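You operate a simulated robot arm through the tools that you are given. There is no shell and no other tool. Be economical: measure what you need, move in short steps, check, and stop when the job is done.

You run a simulated robot arm. Do the job below in one go: nothing can be reset, and whatever is moved stays where it is left.

Task
Grease the silver bearing in the bearing packer as the stroke card says.
Fine: clamp it with the packer lever, fingers off the shoe; full strokes of the plunger; lever up, bearing on the clean tray.
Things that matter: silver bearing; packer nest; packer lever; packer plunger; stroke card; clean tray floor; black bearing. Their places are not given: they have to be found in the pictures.

It is judged by the outcome, as a careful person would: the job done as asked, and still so three seconds after it is handed in. It fails if anything else is knocked over, pushed out of place, dropped, spilled or broken.

Robot
A 7-joint arm with a two-finger parallel gripper, fixed in place. Base frame: the origin is at the foot of the arm, x ahead of it, y to its left, z up; the work surface is at about z = 0. Lengths are in mm, angles in degrees, forces in N, time in s.
With the tool pointing down near the work surface it reaches from about 220 to 580 mm from the base axis. Its first joint turns from -66.0 to 66.0 degrees. Payload 2.5 kg.
The TCP is the grasp point between the finger pads, 23 mm short of the fingertips. In the tool frame z runs along the fingers and y along their closing line. Largest opening 94 mm; finger width 38, thickness 10; the body of the gripper, 54 by 96 mm, starts 39 mm behind the TCP.
Orientation is that of the tool frame in the base frame, as [roll, pitch, yaw] about the fixed x, y, z axes, in that order (R = Rz(yaw) Ry(pitch) Rx(roll)). With the fingers straight down and closing along the base's y, the tool's x points along the base's -x, its y along +y and its z along -z.

Tools
- The arm moves only by the tool servo_tool. Its argument "targets" is a list of rows, each a list of 7 numbers: the turn, a rotation vector about the tool's x, y, z in units of 4 degrees (1.0 is 4 degrees), then the shift along the tool's x, y, z in units of 30 mm (1.0 is 30 mm), then the gripper command, from -1 (shut) to 1 (fully open), values between in proportion. In form: [[rx, ry, rz, tx, ty, tz, jaw], ...]. A call has 1 to 8 rows; each row shifts and turns the commanded pose from where the row before left it, along the tool's axes as they then stand. A call with a number of a shift or a turn outside -1 to 1 is refused whole. Each row takes 0.2 s and may step no farther than 50 mm and 8.6 degrees from the row before; otherwise, or with a gripper value out of range, the whole call is refused. Where a pose cannot be reached the arm comes as near as it can. A force on the tool above 70 N (or 10 N above the force at the start of the call, whichever is more), or a blocked arm, ends the call early, and 0.2 s more pass. The fingers move at their own pace (about 108 mm/s each) and stop on an object; they squeeze with about 30 N. The grip force told is the motor's: it shows also when the fingers shut on nothing. Time passes only in rows, and 0.2 s behind the last, so rows that do not move let the fingers close. The reply holds the time, the measured pose of the TCP, the force on the tool along the base axes, the opening and the grip force, in the units named above and with some noise.
- Cameras (640 x 400 px; columns grow to the right, rows downward): "scene" is fixed at [128.3, -412.3, 552.8]; the picture's right is [0.77, -0.64, 0.00], its down [-0.32, -0.38, -0.87] and it looks along [0.56, 0.67, -0.50] (base axes); focal length 214 px, centre (320, 200). "wrist" rides on the gripper at [-39, 0, -44] in the tool frame; the picture's right is [0.00, -1.00, 0.00], its down [0.97, 0.00, -0.24] and it looks along [0.24, 0.00, 0.97] (tool axes); focal length 218 px, centre (320, 200).
- camera(camera): a new picture of that camera. It takes no simulated time.
- point_at(camera, pixels): there is no depth. For up to 12 entries [column, row, z] of the newest picture of that camera ("zoom" is the newest enlarged one), the place [x, y] in the base frame at which the ray of that pixel passes the height z, good to about 2 mm. It takes no simulated time.
- inspect(camera, box): a new picture of the part [left, top, right, bottom] of that camera's present view, enlarged. It takes no simulated time.
- hand_in(): hands the job in; it is judged then, once.

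Go step by step. Measure first, check grasps and placings, and put right what went wrong. The budget is 80 turns and 54 pictures, counting those below and the enlarged ones. Unless the task says otherwise, let go and move clear before handing in, and close with one line.

The tools are called after ">>>" as name(argument=value, ...) on one line, values as JSON. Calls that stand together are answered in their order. servo_tool: Moves the arm, as the interface text tells. Its arguments: {"type":"object","properties":{"targets":{"type":"array","items":{"type":"array","items":{"type":"number"}}}},"required":["targets"]} The other tools are called the same way: camera (camera) takes a picture; point_at (camera, pixels) gives the place at which the rays of pixels pass given heights; inspect (camera, box) takes an enlarged picture of a part of a camera's view; hand_in () hands the job in.

At the start:

```text
time: 0.0
eef_pos: [377.7, 135.4, 470.3]
tool_rot: [180.0, 0.1, -180.0]
ft_force: [0.2, 0.2, 0.4]
grip_width: 94.0
finger_force: 0.0
```

scene: 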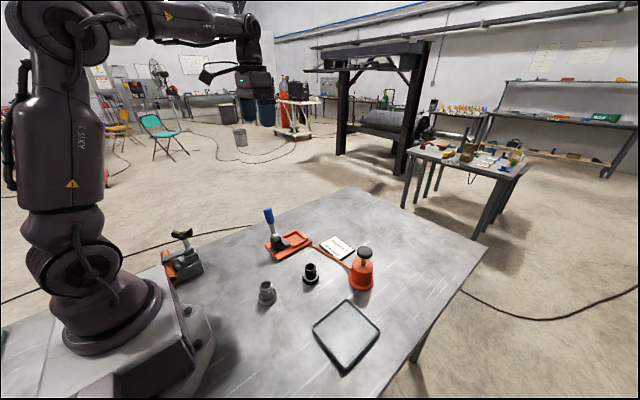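
wrist: 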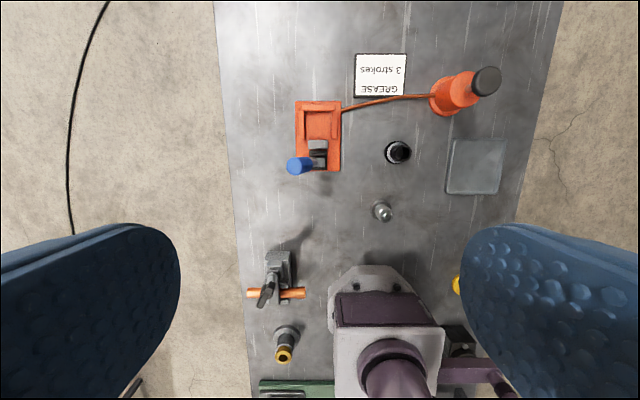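

The wrist picture shows the card (380,75) reading about "GREASE 3 strokes", the packer at (318,135) with a blue lever, and the silver bearing at (383,212). I'll enlarge these to make sure.

>>> inspect(camera="wrist", box=[270, 40, 510, 240])

>>> inspect(camera="scene", box=[230, 190, 400, 320])

>>> point_at(camera="wrist", pixels=[[383, 212, 0], [383, 212, 30], [398, 152, 0], [398, 152, 30], [322, 122, 15], [298, 166, 80], [486, 81, 80], [447, 97, 0], [475, 166, 0], [318, 152, 30], [298, 101, 10], [340, 170, 10]])

```text
2.00 times, centred on (390, 140) of wrist
```

zoom: 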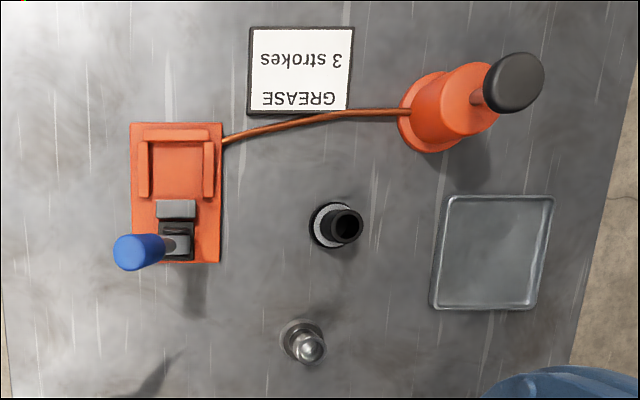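

```text
3.08 times, centred on (315, 255) of scene
```

zoom: 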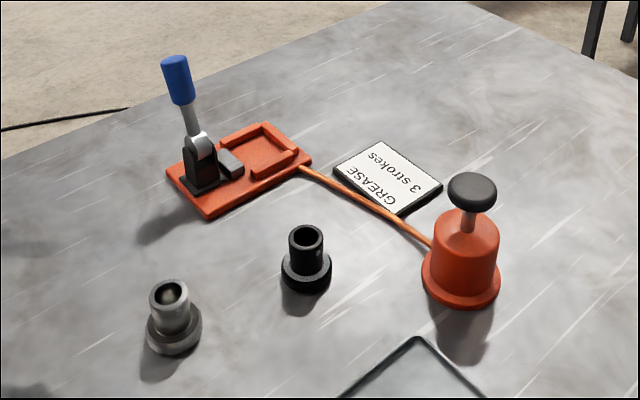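

```text
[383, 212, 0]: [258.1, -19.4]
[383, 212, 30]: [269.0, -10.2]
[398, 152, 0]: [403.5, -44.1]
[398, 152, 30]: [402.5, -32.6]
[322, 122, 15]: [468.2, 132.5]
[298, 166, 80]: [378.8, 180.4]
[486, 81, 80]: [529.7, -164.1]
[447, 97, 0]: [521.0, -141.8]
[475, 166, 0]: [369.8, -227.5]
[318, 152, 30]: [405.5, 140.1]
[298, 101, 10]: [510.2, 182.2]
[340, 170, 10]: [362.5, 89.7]
```

The card says 3 strokes. I'll triangulate the heights from the scene view.

>>> point_at(camera="scene", pixels=[[266.3, 285, 40], [266.3, 285, 60], [267.5, 299, 10], [267.5, 209, 80], [267.5, 209, 120], [274, 224, 80], [280, 239, 40], [365, 251, 80], [365, 251, 120], [361, 288, 0], [304, 240, 15], [290, 243, 30]])

>>> point_at(camera="wrist", pixels=[[385, 214, 40], [385, 214, 60], [381, 208.5, 10], [291, 166, 80], [291, 166, 120], [310, 163, 80], [316, 160, 40], [487, 81, 80], [487, 81, 120], [443, 101, 0], [320, 124, 10], [318, 144, 30]])

```text
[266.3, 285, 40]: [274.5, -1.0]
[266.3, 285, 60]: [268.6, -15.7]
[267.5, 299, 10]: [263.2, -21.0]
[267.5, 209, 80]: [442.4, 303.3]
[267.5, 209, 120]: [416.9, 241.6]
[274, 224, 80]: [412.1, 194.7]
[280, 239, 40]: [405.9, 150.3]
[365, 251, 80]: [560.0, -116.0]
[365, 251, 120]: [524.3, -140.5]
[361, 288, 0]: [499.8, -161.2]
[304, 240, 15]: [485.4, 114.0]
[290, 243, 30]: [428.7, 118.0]
```

```text
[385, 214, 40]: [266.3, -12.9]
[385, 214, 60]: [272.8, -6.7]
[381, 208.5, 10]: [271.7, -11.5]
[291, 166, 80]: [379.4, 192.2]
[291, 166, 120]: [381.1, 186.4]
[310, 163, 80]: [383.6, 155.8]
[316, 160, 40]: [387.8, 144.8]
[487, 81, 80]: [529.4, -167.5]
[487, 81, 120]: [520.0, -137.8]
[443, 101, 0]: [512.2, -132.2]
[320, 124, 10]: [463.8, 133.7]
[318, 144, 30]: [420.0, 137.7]
```

Triangulation puts the silver bearing top near (270,-10,52), the lever handle end near (385,180,158) and the plunger knob near (521,-140,118). I'll lower over the packer for a closer view.

>>> servo_tool(targets=[[0, 0, 0, -0.5, 0, 1, 1], [0, 0, 0, -0.5, 0, 1, 1], [0, 0, 0, -0.5, 0, 1, 1], [0, 0, 0, 0, 0, 1, 1], [0, 0, 0, 0, 0, 1, 1], [0, 0, 0, 0, 0, 1, 1], [0, 0, 0, 0, 0, 0, 1]])

>>> camera(camera="wrist")

>>> inspect(camera="scene", box=[250, 190, 340, 280])

```text
time: 1.6
eef_pos: [422.2, 136.6, 289.1]
tool_rot: [-180.0, 0.1, 180.0]
ft_force: [0.1, -0.3, 0.0]
grip_width: 93.9
finger_force: 0.0
```

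```text
49 pictures are left
```

wrist: 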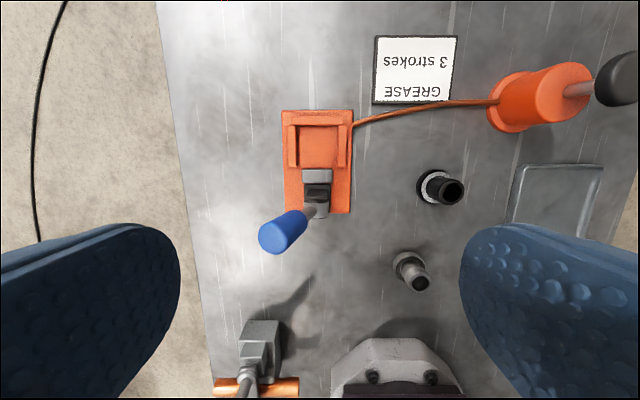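

```text
4.44 times, centred on (295, 235) of scene
```

zoom: 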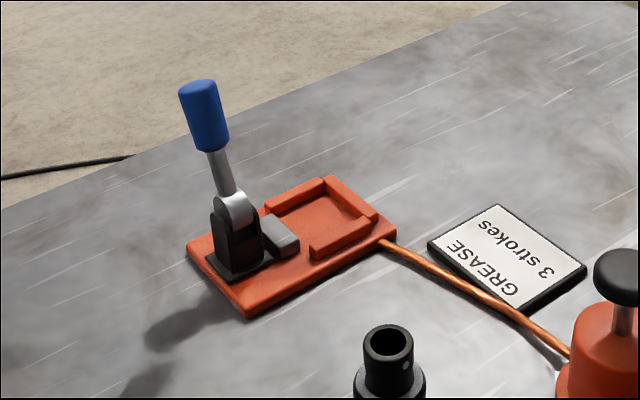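

The lever hinge sits at (318,195), shoe at (317,176), nest at (319,148). I'll enlarge.

>>> inspect(camera="wrist", box=[240, 95, 400, 265])

>>> point_at(camera="wrist", pixels=[[283, 110, 5], [353, 110, 5], [350, 214, 5], [300, 127, 20], [338, 127, 20], [298, 165, 20], [342, 165, 20], [270, 238, 150], [295, 218, 110], [317, 176, 30], [311, 205, 70], [308, 212, 80]])

>>> point_at(camera="scene", pixels=[[267.5, 209, 130], [267.5, 209, 140], [267.5, 209, 150], [267.5, 209, 160], [272, 224, 100], [272, 224, 110], [272, 224, 120], [276, 236, 60], [276, 236, 70], [276, 236, 80], [290, 245, 25], [306, 236, 10]])

```text
2.35 times, centred on (320, 180) of wrist
```

zoom: 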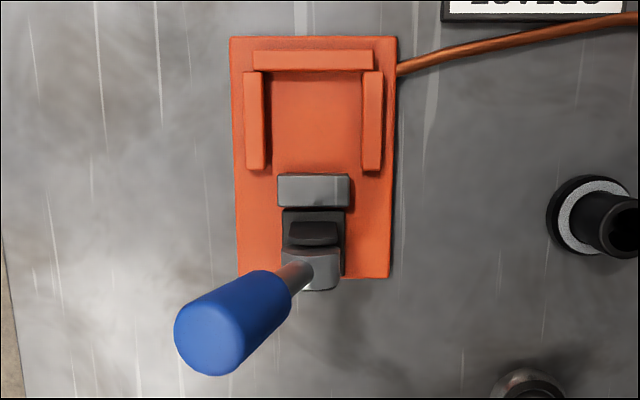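

```text
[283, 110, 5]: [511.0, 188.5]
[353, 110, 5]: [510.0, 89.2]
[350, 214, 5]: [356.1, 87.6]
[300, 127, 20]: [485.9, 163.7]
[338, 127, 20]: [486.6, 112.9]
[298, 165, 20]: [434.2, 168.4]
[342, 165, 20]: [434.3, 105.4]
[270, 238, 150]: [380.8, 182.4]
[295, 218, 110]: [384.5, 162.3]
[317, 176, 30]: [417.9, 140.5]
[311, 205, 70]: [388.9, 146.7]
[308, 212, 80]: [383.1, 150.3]
```

```text
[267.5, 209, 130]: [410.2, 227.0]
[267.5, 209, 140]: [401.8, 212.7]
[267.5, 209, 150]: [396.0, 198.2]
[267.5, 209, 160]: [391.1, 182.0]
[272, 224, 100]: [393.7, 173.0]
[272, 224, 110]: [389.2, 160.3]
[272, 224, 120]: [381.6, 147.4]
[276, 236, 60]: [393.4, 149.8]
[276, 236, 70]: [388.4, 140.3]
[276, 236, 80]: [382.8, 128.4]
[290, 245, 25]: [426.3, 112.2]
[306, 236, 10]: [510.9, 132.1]
```

The lever hinge is a disk facing x (zoom 312,268), so the lever swings in the y–z plane, and the shoe slides toward +x into the nest, whose inside is about 58 mm wide. Next I'll take a closer look at the silver bearing.

>>> servo_tool(targets=[[0, 0, 0, 0.68, -0.82, 0.3, 1], [0, 0, 0, 0.68, -0.82, 0.3, 1], [0, 0, 0, 0.68, -0.82, 0.4, 1], [0, 0, 0, 0.68, -0.82, 0.5, 1], [0, 0, 0, 0.68, -0.82, 0.7, 1], [0, 0, 0, 0.68, -0.82, 0.8, 1], [0, 0, 0, 0, 0, 0, 1]])

>>> camera(camera="wrist")

```text
time: 3.2
eef_pos: [301.0, -13.1, 200.5]
tool_rot: [179.9, 0.1, 180.0]
ft_force: [0.1, -0.4, 0.1]
grip_width: 94.3
finger_force: 0.1
```

```text
46 pictures are left
```

wrist: 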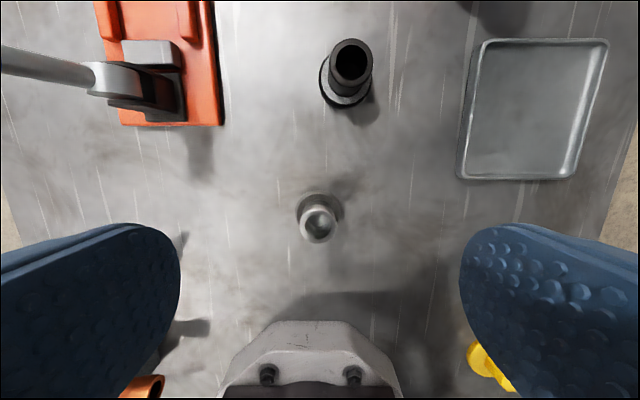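

>>> inspect(camera="wrist", box=[280, 180, 360, 260])

>>> point_at(camera="wrist", pixels=[[299, 224, 52], [336, 224, 52], [318, 224, 52], [318, 206, 52], [318, 243, 52], [295, 215, 10], [345, 215, 10], [320, 192, 5], [470, 45, 5], [605, 45, 5], [465, 175, 5], [575, 175, 5]])

```text
5.00 times, centred on (320, 220) of wrist
```

zoom: 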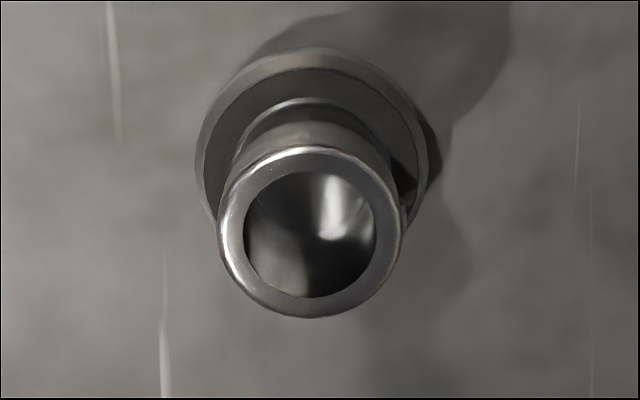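

```text
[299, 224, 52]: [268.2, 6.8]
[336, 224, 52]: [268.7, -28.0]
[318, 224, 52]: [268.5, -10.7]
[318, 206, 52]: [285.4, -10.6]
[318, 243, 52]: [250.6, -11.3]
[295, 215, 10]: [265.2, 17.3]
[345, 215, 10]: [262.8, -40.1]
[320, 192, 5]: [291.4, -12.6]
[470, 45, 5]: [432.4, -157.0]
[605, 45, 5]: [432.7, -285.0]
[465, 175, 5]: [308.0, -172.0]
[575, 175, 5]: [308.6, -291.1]
```

The silver bearing axis is near (267,-11), tube about 34 mm wide, flange about 55 mm. I'll go down around the tube, above the flange.

>>> servo_tool(targets=[[0, 0, 0, 0.38, 0.02, 0.85, 1], [0, 0, 0, 0.38, 0.02, 0.85, 1], [0, 0, 0, 0.37, 0.03, 0.85, 1], [0, 0, 0, 0, 0, 0.85, 1], [0, 0, 0, 0, 0, 0.85, 1], [0, 0, 0, 0, 0, 0.85, 1], [0, 0, 0, 0, 0, 0, 1]])

>>> camera(camera="scene")

>>> inspect(camera="scene", box=[220, 220, 320, 330])

>>> inspect(camera="wrist", box=[200, 200, 440, 400])

```text
time: 4.8
eef_pos: [265.9, -9.4, 46.5]
tool_rot: [-180.0, 0.1, -179.9]
ft_force: [0.2, 0.6, -0.6]
grip_width: 93.9
finger_force: 0.1
```

```text
44 pictures are left
```

scene: 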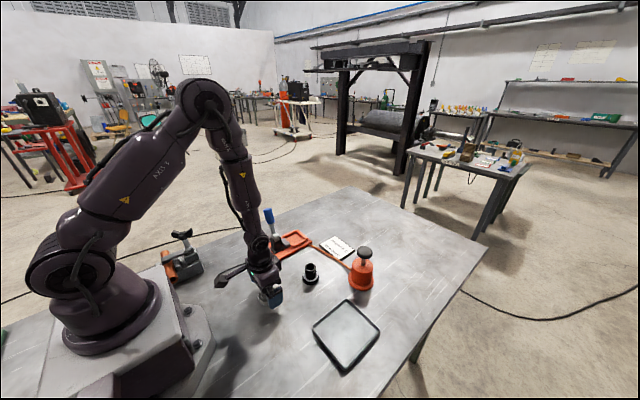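

```text
3.64 times, centred on (270, 275) of scene
```

zoom: 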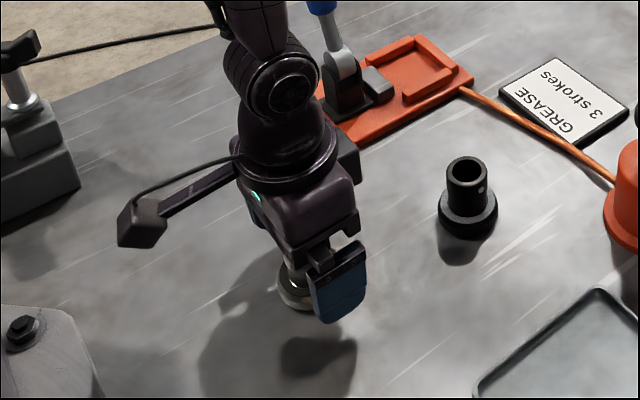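

```text
2.00 times, centred on (320, 300) of wrist
```

zoom: 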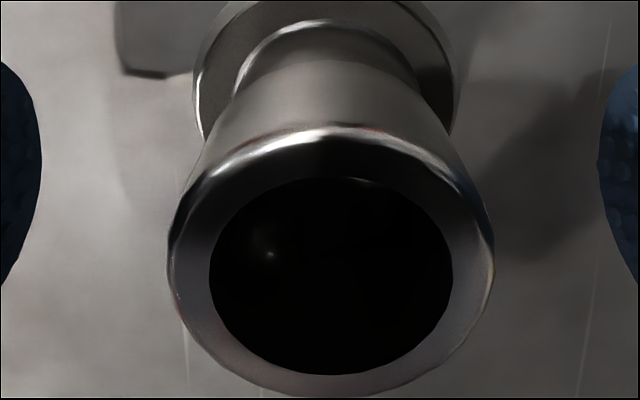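

The tube is centred (zoom 331,260), about 35 mm across with its top at z≈51. I'll close on it.

>>> servo_tool(targets=[[0, 0, 0, 0, -0.03, 0, 0], [0, 0, 0, 0, 0, 0, -0.4], [0, 0, 0, 0, 0, 0, -1], [0, 0, 0, 0, 0, 0, -1]])

```text
time: 5.8
eef_pos: [267.0, -10.8, 46.3]
tool_rot: [-180.0, 0.0, 180.0]
ft_force: [-0.5, 0.6, 0.6]
grip_width: 33.0
finger_force: 29.6
```

The bearing is gripped at 33 mm. I'll lift and travel at height: first out along x, then in y toward the nest.

>>> servo_tool(targets=[[0, 0, 0, 0, 0, -0.6, -1], [0, 0, 0, 0, 0, -1, -1], [0, 0, 0, 0, 0, -1, -1], [0, 0, 0, 0, 0, -1, -1], [0, 0, 0, -0.5, 0, -1, -1], [0, 0, 0, -1, 0, -0.6, -1], [0, 0, 0, -1, 0, 0, -1], [0, 0, 0, -1, 0, 0, -1]])

>>> servo_tool(targets=[[0, 0, 0, -1, 0.2, 0, -1], [0, 0, 0, -1, 0.75, 0, -1], [0, 0, 0, -0.9, 0.8, 0, -1], [0, 0, 0, 0, 0.9, 0, -1], [0, 0, 0, 0, 0.9, 0, -1], [0, 0, 0, 0, 0.9, 0, -1], [0, 0, 0, 0, 0.52, 0, -1], [0, 0, 0, 0, 0, 0, -1]])

>>> camera(camera="wrist")

>>> camera(camera="scene")

```text
time: 7.6
eef_pos: [370.9, -11.4, 202.4]
tool_rot: [-180.0, 0.1, -179.9]
ft_force: [0.7, 0.1, 0.2]
grip_width: 0.1
finger_force: 29.5
```

```text
time: 9.4
eef_pos: [457.5, 138.2, 204.1]
tool_rot: [180.0, 0.0, -180.0]
ft_force: [-0.8, 0.1, 0.0]
grip_width: 0.0
finger_force: 30.2
```

```text
41 pictures are left
```

wrist: 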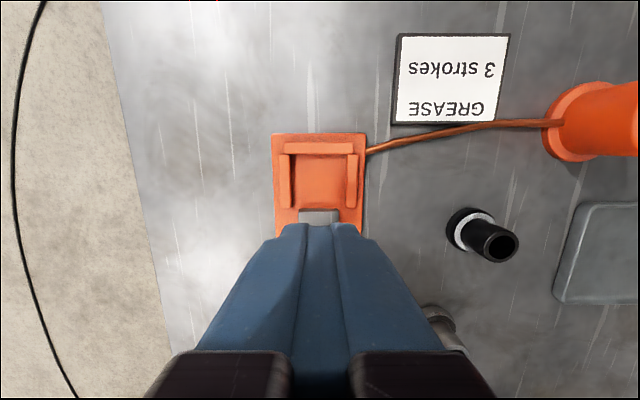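

```text
40 pictures are left
```

scene: 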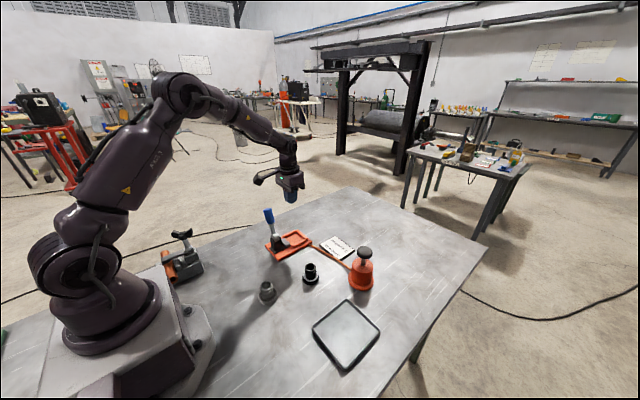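

The grip width went to 0: the bearing slipped out and still stands at its place (267,291). I'll go back and look at where it is and at its profile.

>>> inspect(camera="scene", box=[240, 260, 300, 310])

>>> servo_tool(targets=[[0, 0, 0, 0, -0.9, 0, 0], [0, 0, 0, 0, -0.9, 0, 1], [0, 0, 0, 0, -0.9, 0, 1], [0, 0, 0, 0.6, -0.9, 0, 1], [0, 0, 0, 0.9, -0.8, 0, 1], [0, 0, 0, 1, -0.6, 0, 1], [0, 0, 0, 1, 0, 0, 1], [0, 0, 0, 1, 0, 0, 1]])

>>> servo_tool(targets=[[0, 0, 0, 0.7, 0, 0.5, 1], [0, 0, 0, 0, 0, 1, 1], [0, 0, 0, 0, 0, 1, 1], [0, 0, 0, 0, 0, 0, 1]])

>>> camera(camera="wrist")

```text
8.00 times, centred on (270, 285) of scene
```

zoom: 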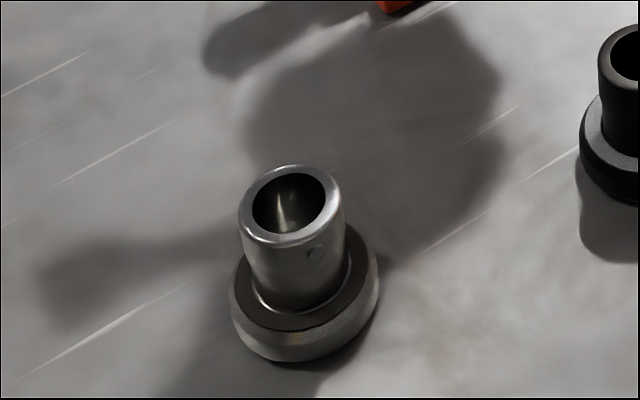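

```text
time: 11.2
eef_pos: [323.1, -10.8, 203.4]
tool_rot: [-180.0, 0.0, -180.0]
ft_force: [1.0, 1.0, 0.6]
grip_width: 93.7
finger_force: 0.1
```

```text
time: 12.2
eef_pos: [303.7, -11.3, 127.2]
tool_rot: [-180.0, 0.0, -180.0]
ft_force: [0.3, -1.0, -1.0]
grip_width: 94.0
finger_force: 0.0
```

```text
38 pictures are left
```

wrist: 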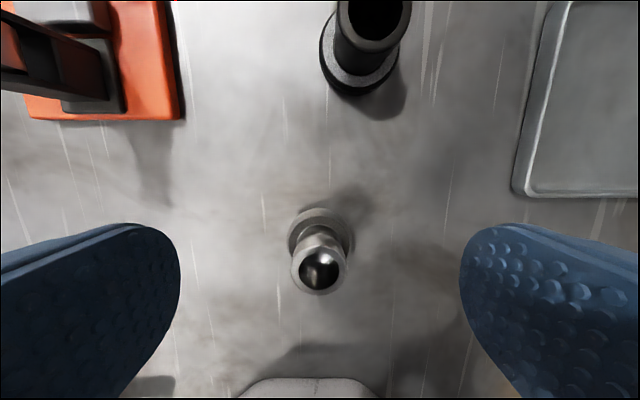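

The bearing is upright; the top is at (319,263). I'll get its place and grip lower this time, then lift slowly.

>>> point_at(camera="wrist", pixels=[[319, 263, 51], [292, 263, 51], [346, 263, 51], [289, 235, 14], [355, 240, 14], [319, 208, 14]])

>>> inspect(camera="wrist", box=[270, 190, 370, 310])

```text
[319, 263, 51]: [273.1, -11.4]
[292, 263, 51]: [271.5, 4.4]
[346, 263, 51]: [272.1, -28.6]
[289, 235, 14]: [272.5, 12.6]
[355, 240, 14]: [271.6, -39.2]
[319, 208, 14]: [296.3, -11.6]
```

```text
3.33 times, centred on (320, 250) of wrist
```

zoom: 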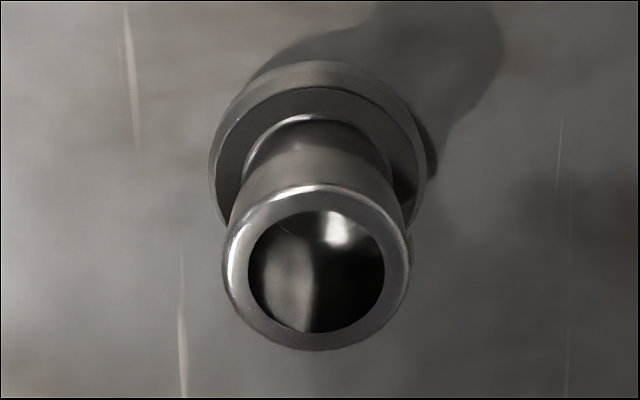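

The tube axis is at about (268,-11) and the tube is straight. I'll go down to z≈41, close, and lift a little, slowly.

>>> servo_tool(targets=[[0, 0, 0, 0.6, 0, 0.4, 1], [0, 0, 0, 0.57, 0, 0.4, 1], [0, 0, 0, 0, 0, 0.8, 1], [0, 0, 0, 0, 0, 0.8, 1], [0, 0, 0, 0, 0, 0.46, 1], [0, 0, 0, 0, 0, 0, 1], [0, 0, 0, 0, 0, 0, 0]])

>>> servo_tool(targets=[[0, 0, 0, 0, 0, 0, -0.5], [0, 0, 0, 0, 0, 0, -1], [0, 0, 0, 0, 0, 0, -1], [0, 0, 0, 0, 0, 0, -1]])

>>> servo_tool(targets=[[0, 0, 0, 0, 0, -0.1, -1], [0, 0, 0, 0, 0, -0.1, -1], [0, 0, 0, 0, 0, -0.2, -1], [0, 0, 0, 0, 0, -0.2, -1], [0, 0, 0, 0, 0, -0.2, -1], [0, 0, 0, 0, 0, 0, -1]])

>>> inspect(camera="scene", box=[220, 220, 320, 330])

```text
time: 13.8
eef_pos: [266.2, -11.3, 42.1]
tool_rot: [180.0, -0.1, 179.9]
ft_force: [0.2, -0.1, -0.5]
grip_width: 46.8
finger_force: 0.0
```

```text
time: 14.8
eef_pos: [268.3, -11.4, 42.5]
tool_rot: [-180.0, 0.1, -180.0]
ft_force: [0.4, 2.4, 1.3]
grip_width: 32.9
finger_force: 29.8
```

```text
time: 16.2
eef_pos: [267.2, -12.1, 65.5]
tool_rot: [180.0, 0.0, -179.9]
ft_force: [0.4, -0.2, -2.1]
grip_width: 32.9
finger_force: 30.1
```

```text
3.64 times, centred on (270, 275) of scene
```

zoom: 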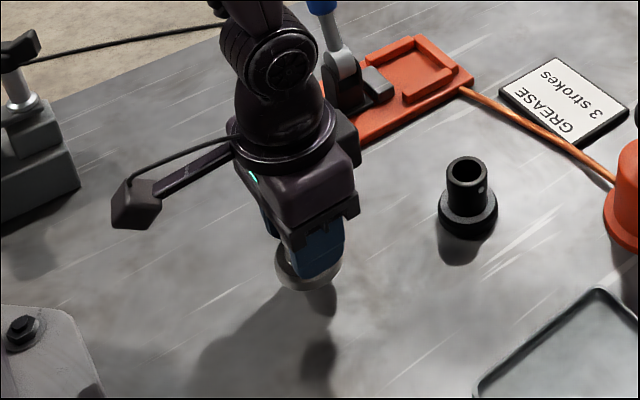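

This time it is held (32.9 mm, 2 N of weight). I'll lift on gently.

>>> servo_tool(targets=[[0, 0, 0, 0, 0, -0.2, -1], [0, 0, 0, 0, 0, -0.3, -1], [0, 0, 0, 0, 0, -0.35, -1], [0, 0, 0, 0, 0, -0.35, -1], [0, 0, 0, 0, 0, -0.35, -1], [0, 0, 0, 0, 0, -0.2, -1], [0, 0, 0, 0, 0, -0.1, -1], [0, 0, 0, 0, 0, 0, -1]])

>>> servo_tool(targets=[[0, 0, 0, -0.2, 0, 0, -1], [0, 0, 0, -0.4, 0, 0, -1], [0, 0, 0, -0.6, 0, 0, -1], [0, 0, 0, -0.6, 0, 0, -1], [0, 0, 0, -0.6, 0, 0, -1], [0, 0, 0, -0.6, 0, 0, -1], [0, 0, 0, -0.6, 0, 0, -1], [0, 0, 0, -0.6, 0, 0, -1]])

>>> inspect(camera="scene", box=[220, 190, 340, 310])

```text
time: 18.0
eef_pos: [268.0, -11.8, 121.1]
tool_rot: [-179.9, 0.0, -180.0]
ft_force: [0.7, 0.3, -2.6]
grip_width: 32.9
finger_force: 30.4
```

```text
time: 19.8
eef_pos: [394.0, -11.8, 124.0]
tool_rot: [-179.9, 0.0, -180.0]
ft_force: [0.1, -0.1, -2.9]
grip_width: 33.2
finger_force: 30.1
```

```text
3.33 times, centred on (280, 250) of scene
```

zoom: 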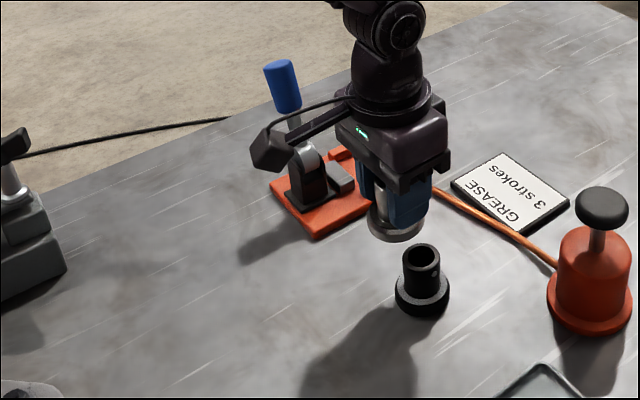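

The bearing is still held. A bracket sticks out of the wrist to −x (zoom 272,148); I'll find its place so that it doesn't hit the lever.

>>> point_at(camera="scene", pixels=[[266, 234, 140], [266, 234, 160], [266, 234, 180], [266, 234, 200], [266, 234, 220], [266, 234, 240], [306, 224, 180], [306, 224, 200], [306, 224, 220], [284, 224, 200]])

>>> inspect(camera="scene", box=[245, 180, 325, 260])

```text
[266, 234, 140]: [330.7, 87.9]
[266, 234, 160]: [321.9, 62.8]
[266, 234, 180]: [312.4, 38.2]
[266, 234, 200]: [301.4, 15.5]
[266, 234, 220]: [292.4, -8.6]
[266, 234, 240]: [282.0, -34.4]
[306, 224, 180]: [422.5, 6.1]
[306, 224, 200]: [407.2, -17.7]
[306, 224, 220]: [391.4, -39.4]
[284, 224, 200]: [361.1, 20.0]
```

```text
5.00 times, centred on (285, 220) of scene
```

zoom: 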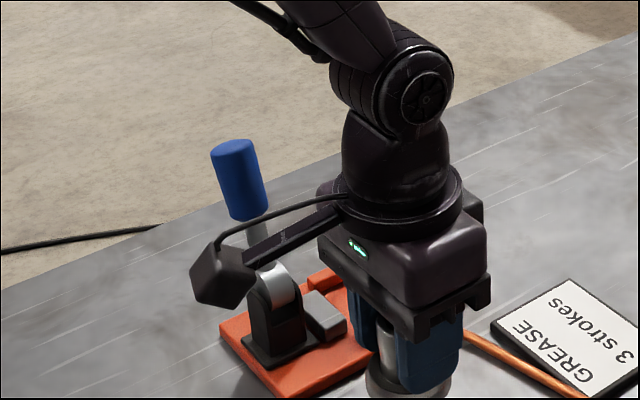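

The bracket's box sits about 100 mm to −x and 100 mm above the TCP, which would come close to the lever. I'll yaw +24° so that it swings to −y, then travel to above the nest.

>>> servo_tool(targets=[[0, 0, -0.5, 0, 0, 0, -1], [0, 0, -1, 0, 0, 0, -1], [0, 0, -1, 0, 0, 0, -1], [0, 0, -1, 0, 0, 0, -1], [0, 0, -1, 0, 0, 0, -1], [0, 0, -1, 0, 0, 0, -1], [0, 0, -0.5, 0, 0, 0, -1], [0, 0, 0, 0, 0, 0, -1]])

>>> servo_tool(targets=[[0, 0, 0, -0.3, 0.3, 0, -1], [0, 0, 0, -0.6, 0.55, 0, -1], [0, 0, 0, -0.7, 0.65, 0, -1], [0, 0, 0, -0.7, 0.65, 0, -1], [0, 0, 0, -0.7, 0.65, 0, -1], [0, 0, 0, -0.6, 0.5, 0, -1], [0, 0, 0, -0.41, 0.39, 0, -1], [0, 0, 0, 0, 0, 0, -1]])

>>> camera(camera="wrist")

>>> inspect(camera="scene", box=[240, 150, 360, 270])

```text
time: 21.6
eef_pos: [394.3, -11.1, 122.2]
tool_rot: [179.9, 0.0, -156.0]
ft_force: [0.2, 0.4, -2.4]
grip_width: 33.4
finger_force: 30.8
```

```text
time: 23.4
eef_pos: [459.3, 138.1, 120.1]
tool_rot: [-179.9, 0.0, -156.0]
ft_force: [0.5, 0.7, -2.7]
grip_width: 33.2
finger_force: 29.6
```

```text
33 pictures are left
```

wrist: 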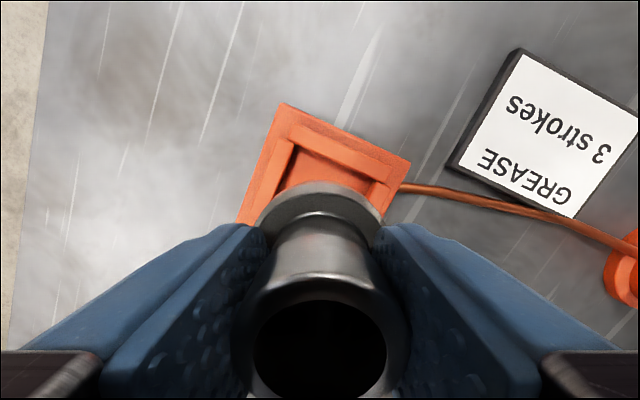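

```text
3.33 times, centred on (300, 210) of scene
```

zoom: 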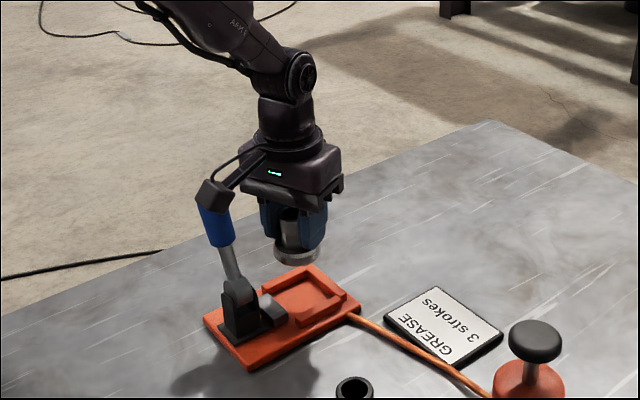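

The bracket is now in front of the lever. I'll measure the nest walls from this closer view.

>>> inspect(camera="wrist", box=[220, 80, 430, 240])

>>> point_at(camera="wrist", pixels=[[297, 140, 16], [376, 178, 16], [297, 140, 22], [376, 178, 22], [282, 176, 22], [370, 192, 22], [288, 106, 8], [409, 162, 8]])

```text
2.50 times, centred on (325, 160) of wrist
```

zoom: 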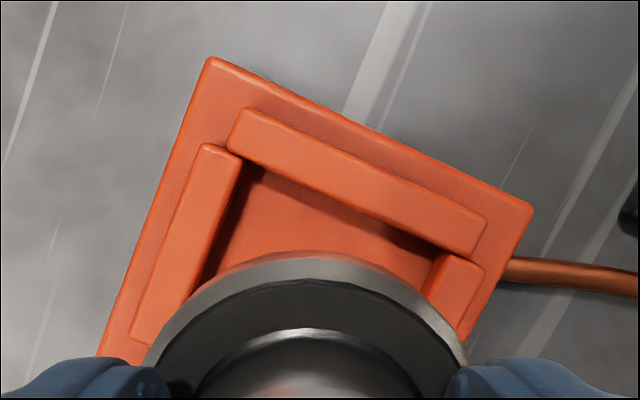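

```text
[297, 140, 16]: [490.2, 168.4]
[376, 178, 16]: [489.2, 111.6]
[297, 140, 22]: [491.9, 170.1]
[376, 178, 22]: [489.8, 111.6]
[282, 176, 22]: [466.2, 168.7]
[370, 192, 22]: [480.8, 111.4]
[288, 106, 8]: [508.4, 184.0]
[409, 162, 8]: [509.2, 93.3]
```

>>> point_at(camera="wrist", pixels=[[293, 143.5, 18], [293, 143.5, 24], [276, 184, 18], [276, 184, 24], [369.8, 183, 18], [369.8, 183, 24], [365, 198, 18], [365, 198, 24], [299.5, 148, 8], [340, 165, 18], [361.5, 178.5, 8]])

>>> point_at(camera="scene", pixels=[[293.4, 229.4, 8], [293.4, 229.4, 18], [293.4, 229.4, 24]])

>>> inspect(camera="scene", box=[270, 220, 320, 260])

```text
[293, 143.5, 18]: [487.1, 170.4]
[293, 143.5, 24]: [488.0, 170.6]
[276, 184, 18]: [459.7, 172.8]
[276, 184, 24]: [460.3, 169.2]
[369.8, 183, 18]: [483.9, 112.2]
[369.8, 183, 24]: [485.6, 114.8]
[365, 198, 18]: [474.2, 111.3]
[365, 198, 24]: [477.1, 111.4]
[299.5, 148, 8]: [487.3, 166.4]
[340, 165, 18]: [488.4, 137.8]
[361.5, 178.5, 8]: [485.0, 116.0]
```

```text
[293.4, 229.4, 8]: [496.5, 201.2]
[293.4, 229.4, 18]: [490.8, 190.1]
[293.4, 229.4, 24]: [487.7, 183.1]
```

```text
10.00 times, centred on (295, 240) of scene
```

zoom: 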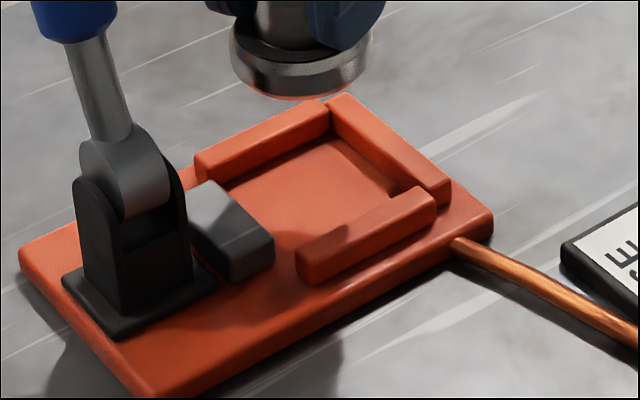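

Clear view: the clevis axis is along x and its slot opens to −y. The nest inside is x up to 487, y 112–170, with its centre near (458,140.5). I'll shift slightly and lower to just over the walls.

>>> servo_tool(targets=[[0, 0, 0, 0.02, 0.1, 0.2, -1], [0, 0, 0, 0, 0, 0.4, -1], [0, 0, 0, 0, 0, 0.4, -1], [0, 0, 0, 0, 0, 0.4, -1], [0, 0, 0, 0, 0, 0.27, -1], [0, 0, 0, 0, 0, 0, -1]])

>>> camera(camera="wrist")

>>> inspect(camera="scene", box=[260, 200, 320, 250])

```text
time: 24.8
eef_pos: [456.2, 140.1, 70.6]
tool_rot: [180.0, 0.1, -156.1]
ft_force: [-1.2, 0.6, -2.0]
grip_width: 33.1
finger_force: 29.8
```

```text
29 pictures are left
```

wrist: 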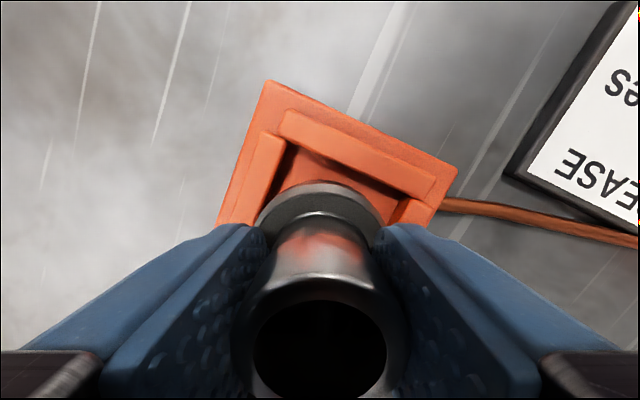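

```text
8.00 times, centred on (290, 225) of scene
```

zoom: 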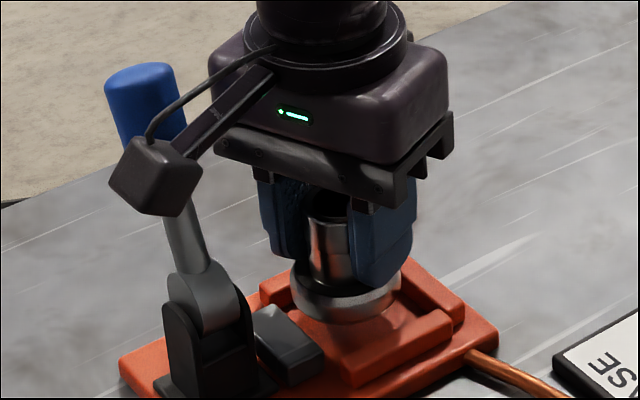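

>>> inspect(camera="wrist", box=[210, 70, 470, 240])

>>> point_at(camera="wrist", pixels=[[256, 220, 40], [382, 220, 40], [318, 184, 28]])

```text
2.35 times, centred on (340, 155) of wrist
```

zoom: 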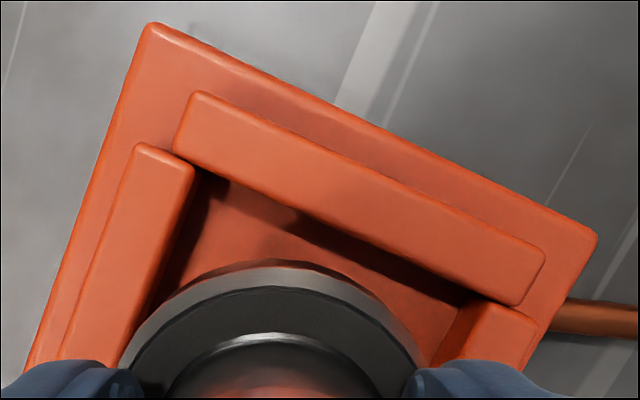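

```text
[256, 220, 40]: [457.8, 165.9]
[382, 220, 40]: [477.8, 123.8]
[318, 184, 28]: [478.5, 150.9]
```

>>> point_at(camera="wrist", pixels=[[286.4, 141.4, 20], [272, 178, 20], [402, 201, 20], [394, 217, 20], [340, 168, 20], [287, 147, 8], [394, 195, 8]])

```text
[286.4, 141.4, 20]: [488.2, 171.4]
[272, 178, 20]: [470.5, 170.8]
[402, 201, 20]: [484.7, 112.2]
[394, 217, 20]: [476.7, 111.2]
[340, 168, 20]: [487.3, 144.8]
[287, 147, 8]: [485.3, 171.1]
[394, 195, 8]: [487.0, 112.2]
```

The walls centre at y≈141.5; I'll nudge 1 mm and lower gently, watching the force.

>>> servo_tool(targets=[[0, 0, 0, -0.03, 0.035, 0, -1], [0, 0, 0, 0, 0, 0.2, -1], [0, 0, 0, 0, 0, 0.2, -1], [0, 0, 0, 0, 0, 0.15, -1], [0, 0, 0, 0, 0, 0, -1]])

>>> servo_tool(targets=[[0, 0, 0, 0, 0, 0.07, -1], [0, 0, 0, 0, 0, 0, -1]])

```text
time: 26.0
eef_pos: [456.6, 142.2, 54.1]
tool_rot: [179.9, 0.0, -156.0]
ft_force: [-0.5, 0.1, -2.7]
grip_width: 33.2
finger_force: 30.4
```

```text
time: 26.6
eef_pos: [457.4, 141.2, 54.4]
tool_rot: [180.0, 0.1, -156.0]
ft_force: [-10.1, -2.4, 24.5]
grip_width: 33.2
finger_force: 29.7
```

Contact at TCP z≈54 (bottom ≈ 12). I'll check whether this is the nest floor or a wall.

>>> inspect(camera="scene", box=[265, 215, 315, 255])

>>> inspect(camera="wrist", box=[210, 70, 470, 240])

```text
10.00 times, centred on (290, 235) of scene
```

zoom: 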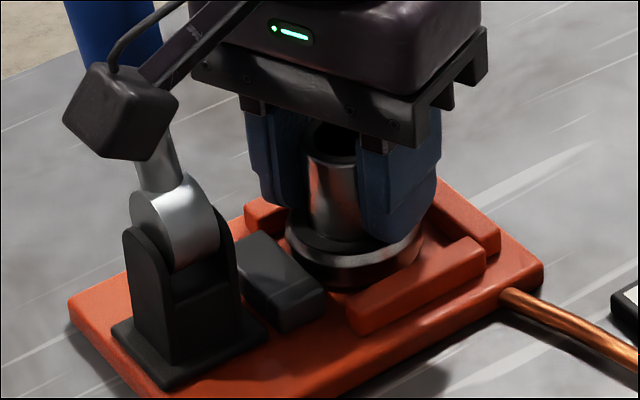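

```text
2.35 times, centred on (340, 155) of wrist
```

zoom: 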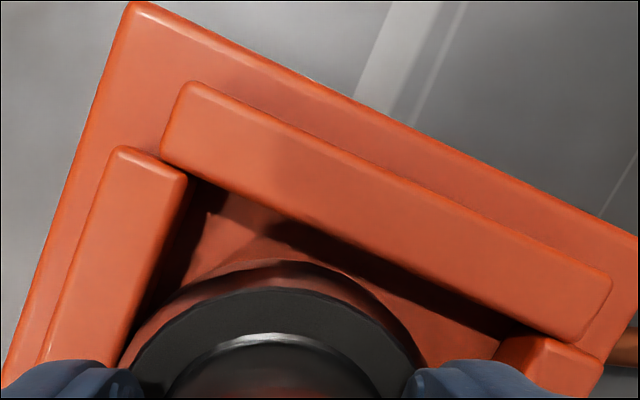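

It sits between the walls on the floor. I'll ease off, open to 60 mm, and rise a bit.

>>> servo_tool(targets=[[0, 0, 0, 0, 0, -0.05, -1], [0, 0, 0, 0, 0, 0, -0.1], [0, 0, 0, 0, 0, 0, 0.25], [0, 0, 0, 0, 0, 0, 0.25]])

>>> servo_tool(targets=[[0, 0, 0, 0, 0, -0.5, 0.25], [0, 0, 0, 0, 0, -1, 0.25], [0, 0, 0, 0, 0, -1, 0.25], [0, 0, 0, 0, 0, -1, 0.25], [0, 0, 0, 0, 0, -1, 0.25], [0, 0, 0, 0, 0, -0.5, 0.25], [0, 0, 0, 0, 0, 0, 0.25]])

>>> inspect(camera="scene", box=[265, 205, 315, 255])

>>> camera(camera="wrist")

```text
time: 27.6
eef_pos: [456.4, 142.6, 55.0]
tool_rot: [-180.0, -0.1, -156.0]
ft_force: [-0.2, -0.3, -0.3]
grip_width: 58.6
finger_force: 0.0
```

```text
time: 29.2
eef_pos: [457.2, 142.7, 203.9]
tool_rot: [180.0, 0.0, -155.9]
ft_force: [-0.1, 0.5, 0.0]
grip_width: 58.9
finger_force: 0.1
```

```text
8.00 times, centred on (290, 230) of scene
```

zoom: 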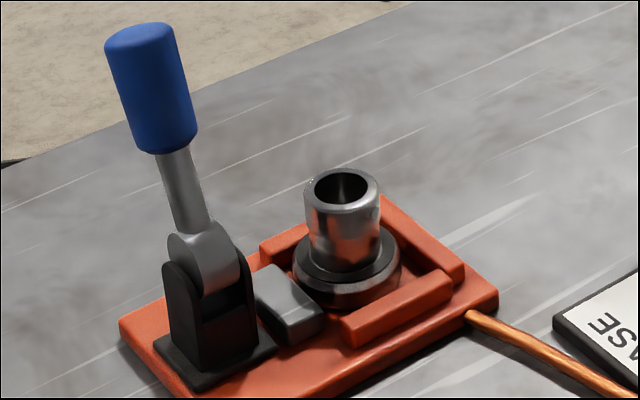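

```text
23 pictures are left
```

wrist: 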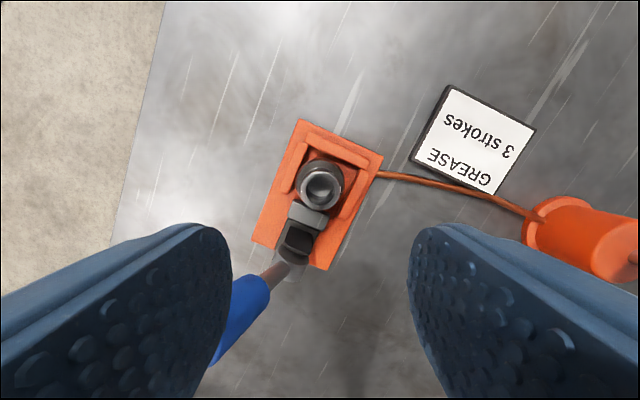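

The bearing stands upright in the nest. Next is the lever: the handle axis passes (386,171) at z=135, hinge about (386,140,58). I'll turn the gripper so it closes along x and go above the handle to grasp it.

>>> servo_tool(targets=[[0, 0, -1, 0, 0, 0, 0.25], [0, 0, -1, 0, 0, 0, 0.25], [0, 0, -1, 0, 0, 0, 0.25], [0, 0, -1, 0, 0, 0, 0.25], [0, 0, -1, 0, 0, 0, 0.25], [0, 0, -1, 0, 0, 0, 0.25], [0, 0, -1, 0, 0, 0, 0.25], [0, 0, -1, 0, 0, 0, 0.25]])

>>> servo_tool(targets=[[0, 0, -1, 0, 0, 0, 0.25], [0, 0, -1, 0, 0, 0, 0.25], [0, 0, -1, 0, 0, 0, 0.25], [0, 0, -1, 0, 0, 0, 0.25], [0, 0, -1, 0, 0, 0, 0.25], [0, 0, -1, 0, 0, 0, 0.25], [0, 0, -1, 0, 0, 0, 0.25], [0, 0, -1, 0, 0, 0, 0.25]])

>>> servo_tool(targets=[[0, 0, -0.5, 0, 0, 0, 0.25], [0, 0, 0, -0.3, 0.79, 0, 0.25], [0, 0, 0, -0.3, 0.79, 0, 0.25], [0, 0, 0, -0.34, 0.79, 0, 0.25], [0, 0, 0, 0, 0, 0, 0.25]])

>>> camera(camera="wrist")

```text
time: 31.0
eef_pos: [456.3, 142.1, 204.5]
tool_rot: [180.0, -0.1, -124.1]
ft_force: [0.0, 0.1, 0.5]
grip_width: 58.5
finger_force: 0.2
```

```text
time: 32.8
eef_pos: [456.5, 142.0, 204.5]
tool_rot: [-180.0, -0.1, -91.9]
ft_force: [0.7, 0.3, -0.1]
grip_width: 58.6
finger_force: 0.1
```

```text
time: 34.0
eef_pos: [385.2, 171.0, 204.3]
tool_rot: [-180.0, 0.1, -89.9]
ft_force: [0.7, -0.1, 0.0]
grip_width: 58.7
finger_force: 0.1
```

```text
22 pictures are left
```

wrist: 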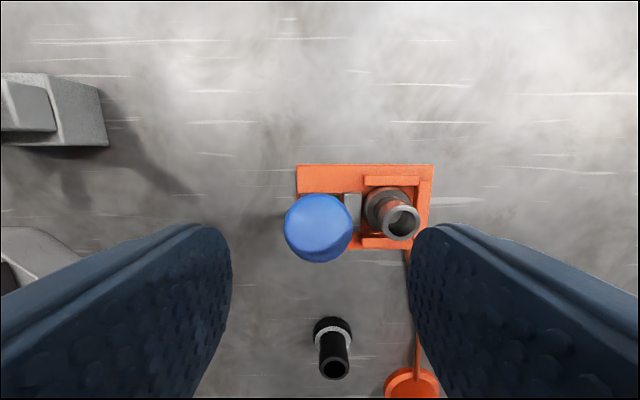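

The handle is centred between the fingers (319,228). I'll lower to z≈135 and close.

>>> servo_tool(targets=[[0, 0, 0, -0.03, 0, 0.6, 0.25], [0, 0, 0, 0, 0, 0.6, 0.25], [0, 0, 0, 0, 0, 0.6, 0.25], [0, 0, 0, 0, 0, 0.5, 0.25], [0, 0, 0, 0, 0, 0, -0.3], [0, 0, 0, 0, 0, 0, -1], [0, 0, 0, 0, 0, 0, -1]])

>>> inspect(camera="scene", box=[245, 185, 315, 255])

```text
time: 35.6
eef_pos: [384.9, 172.0, 134.9]
tool_rot: [179.8, -0.1, -89.9]
ft_force: [-12.3, -0.7, 3.9]
grip_width: 28.8
finger_force: 45.1
```

```text
5.71 times, centred on (280, 220) of scene
```

zoom: 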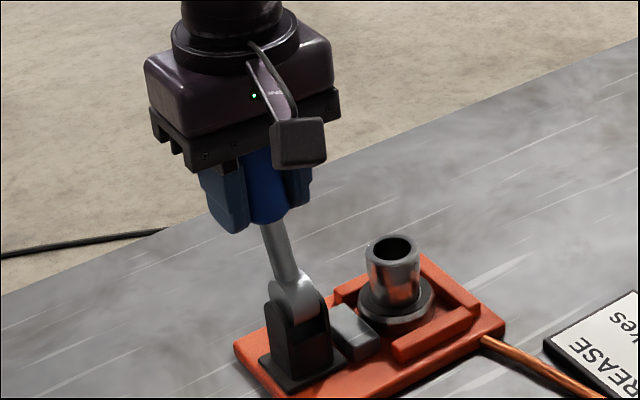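

The handle is held. I'll try a small swing toward −y and read the force.

>>> servo_tool(targets=[[0, 0, 0, 0, 0.03, 0, -1], [0, 0, 0, 0.15, 0, -0.05, -1], [0, 0, 0, 0.15, 0, -0.05, -1], [0, 0, 0, 0, 0, 0, -1]])

```text
time: 36.6
eef_pos: [385.3, 165.6, 138.1]
tool_rot: [-179.8, 0.4, -89.8]
ft_force: [3.6, 28.4, -11.0]
grip_width: 28.9
finger_force: 44.6
```

It resists (28 N in y). I'll test the other direction for comparison.

>>> servo_tool(targets=[[0, 0, 0, -0.15, 0, 0.05, -1], [0, 0, 0, -0.15, 0, 0.05, -1], [0, 0, 0, 0, 0, 0, -1]])

>>> servo_tool(targets=[[0, 0, 0, -0.15, 0, 0.06, -1], [0, 0, 0, -0.15, 0, 0.07, -1], [0, 0, 0, 0, 0, 0, -1]])

```text
time: 37.4
eef_pos: [383.8, 168.3, 134.8]
tool_rot: [179.9, -0.3, -90.2]
ft_force: [-10.5, -5.2, 20.2]
grip_width: 28.7
finger_force: 45.0
```

```text
time: 38.2
eef_pos: [384.6, 177.6, 130.8]
tool_rot: [179.9, -0.3, -90.2]
ft_force: [-1.2, -17.3, -2.2]
grip_width: 28.6
finger_force: 45.0
```

Both ways resist somewhat. I'll look at whether the lever moved.

>>> inspect(camera="scene", box=[245, 185, 315, 255])

```text
5.71 times, centred on (280, 220) of scene
```

zoom: 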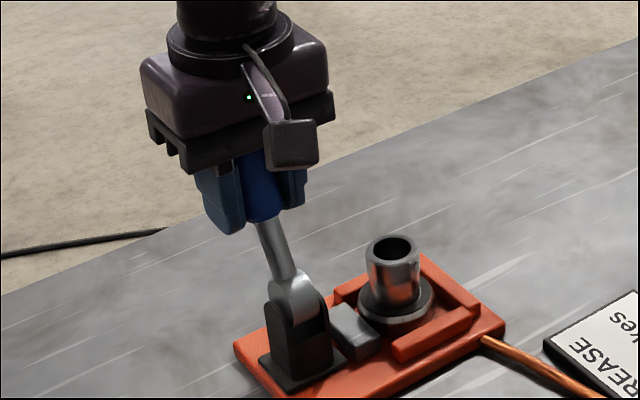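

The lever moved to +y, so that is the throw. I'll follow the arc on.

>>> servo_tool(targets=[[0, 0, 0, -0.13, 0, 0.1, -1], [0, 0, 0, -0.13, 0, 0.1, -1], [0, 0, 0, -0.15, 0, 0.12, -1], [0, 0, 0, -0.15, 0, 0.12, -1], [0, 0, 0, -0.13, 0, 0.14, -1], [0, 0, 0, -0.13, 0, 0.14, -1], [0, 0, 0, 0, 0, 0, -1]])

```text
time: 39.8
eef_pos: [385.7, 206.7, 110.8]
tool_rot: [-179.9, 0.1, -89.9]
ft_force: [-8.3, -2.0, 17.1]
grip_width: 28.5
finger_force: 45.0
```

The lever follows (≈51°). Going on.

>>> servo_tool(targets=[[0, 0, 0, -0.12, 0, 0.16, -1], [0, 0, 0, -0.11, 0, 0.16, -1], [0, 0, 0, -0.09, 0, 0.17, -1], [0, 0, 0, -0.08, 0, 0.17, -1], [0, 0, 0, 0, 0, 0, -1]])

>>> inspect(camera="scene", box=[245, 185, 315, 255])

```text
time: 41.0
eef_pos: [384.5, 218.0, 89.6]
tool_rot: [-180.0, 0.0, -89.9]
ft_force: [-10.7, 1.7, 18.1]
grip_width: 28.5
finger_force: 45.1
```

```text
5.71 times, centred on (280, 220) of scene
```

zoom: 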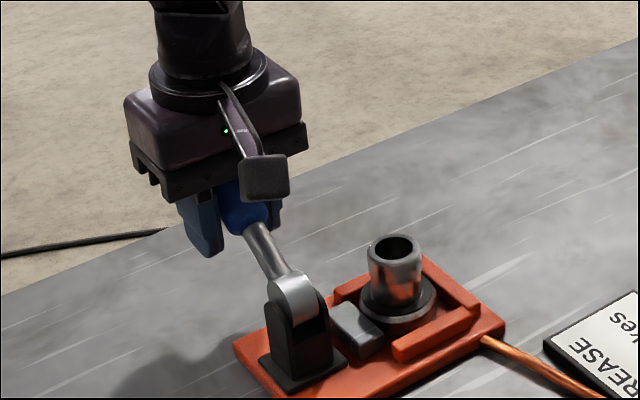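

The shoe is moving toward the flange as the lever goes (≈68°). I'll continue in smaller steps, watching the force.

>>> servo_tool(targets=[[0, 0, 0, -0.07, 0, 0.18, -1], [0, 0, 0, -0.05, 0, 0.18, -1], [0, 0, 0, 0, 0, 0, -1]])

>>> servo_tool(targets=[[0, 0, 0, -0.04, 0, 0.19, -1], [0, 0, 0, -0.03, 0, 0.19, -1], [0, 0, 0, 0, 0, 0, -1]])

>>> inspect(camera="scene", box=[245, 185, 315, 255])

```text
time: 41.8
eef_pos: [385.0, 222.2, 79.2]
tool_rot: [-179.9, 0.2, -89.9]
ft_force: [-10.8, 13.2, 20.4]
grip_width: 28.2
finger_force: 44.8
```

```text
time: 42.6
eef_pos: [385.9, 224.5, 68.6]
tool_rot: [-179.8, 0.3, -89.7]
ft_force: [-2.0, 20.9, 19.9]
grip_width: 28.1
finger_force: 45.4
```

```text
5.71 times, centred on (280, 220) of scene
```

zoom: 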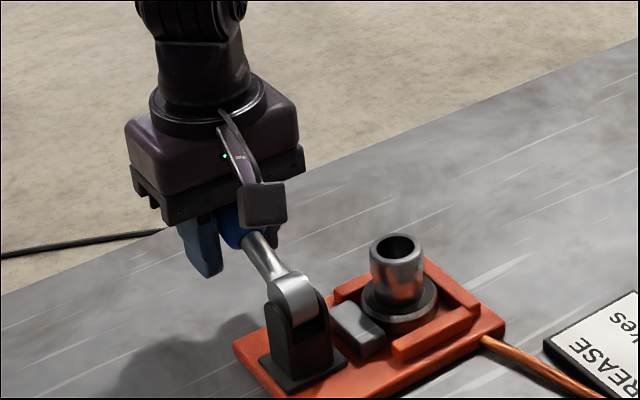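

The bearing is being pressed to the far wall; lever at ≈83°. I'll continue down a bit until it stops.

>>> servo_tool(targets=[[0, 0, 0, 0.03, 0, 0.18, -1], [0, 0, 0, 0.03, 0, 0.18, -1], [0, 0, 0, 0, 0, 0, -1]])

>>> servo_tool(targets=[[0, 0, 0, 0.03, 0, 0.18, -1], [0, 0, 0, 0, 0, 0, -1]])

```text
time: 43.4
eef_pos: [383.6, 224.1, 58.6]
tool_rot: [-179.7, 0.5, -89.8]
ft_force: [5.1, 29.3, 13.9]
grip_width: 28.1
finger_force: 44.9
```

```text
time: 44.0
eef_pos: [385.5, 221.9, 53.3]
tool_rot: [-179.9, 0.3, -89.7]
ft_force: [5.8, 26.3, 14.5]
grip_width: 28.4
finger_force: 44.7
```

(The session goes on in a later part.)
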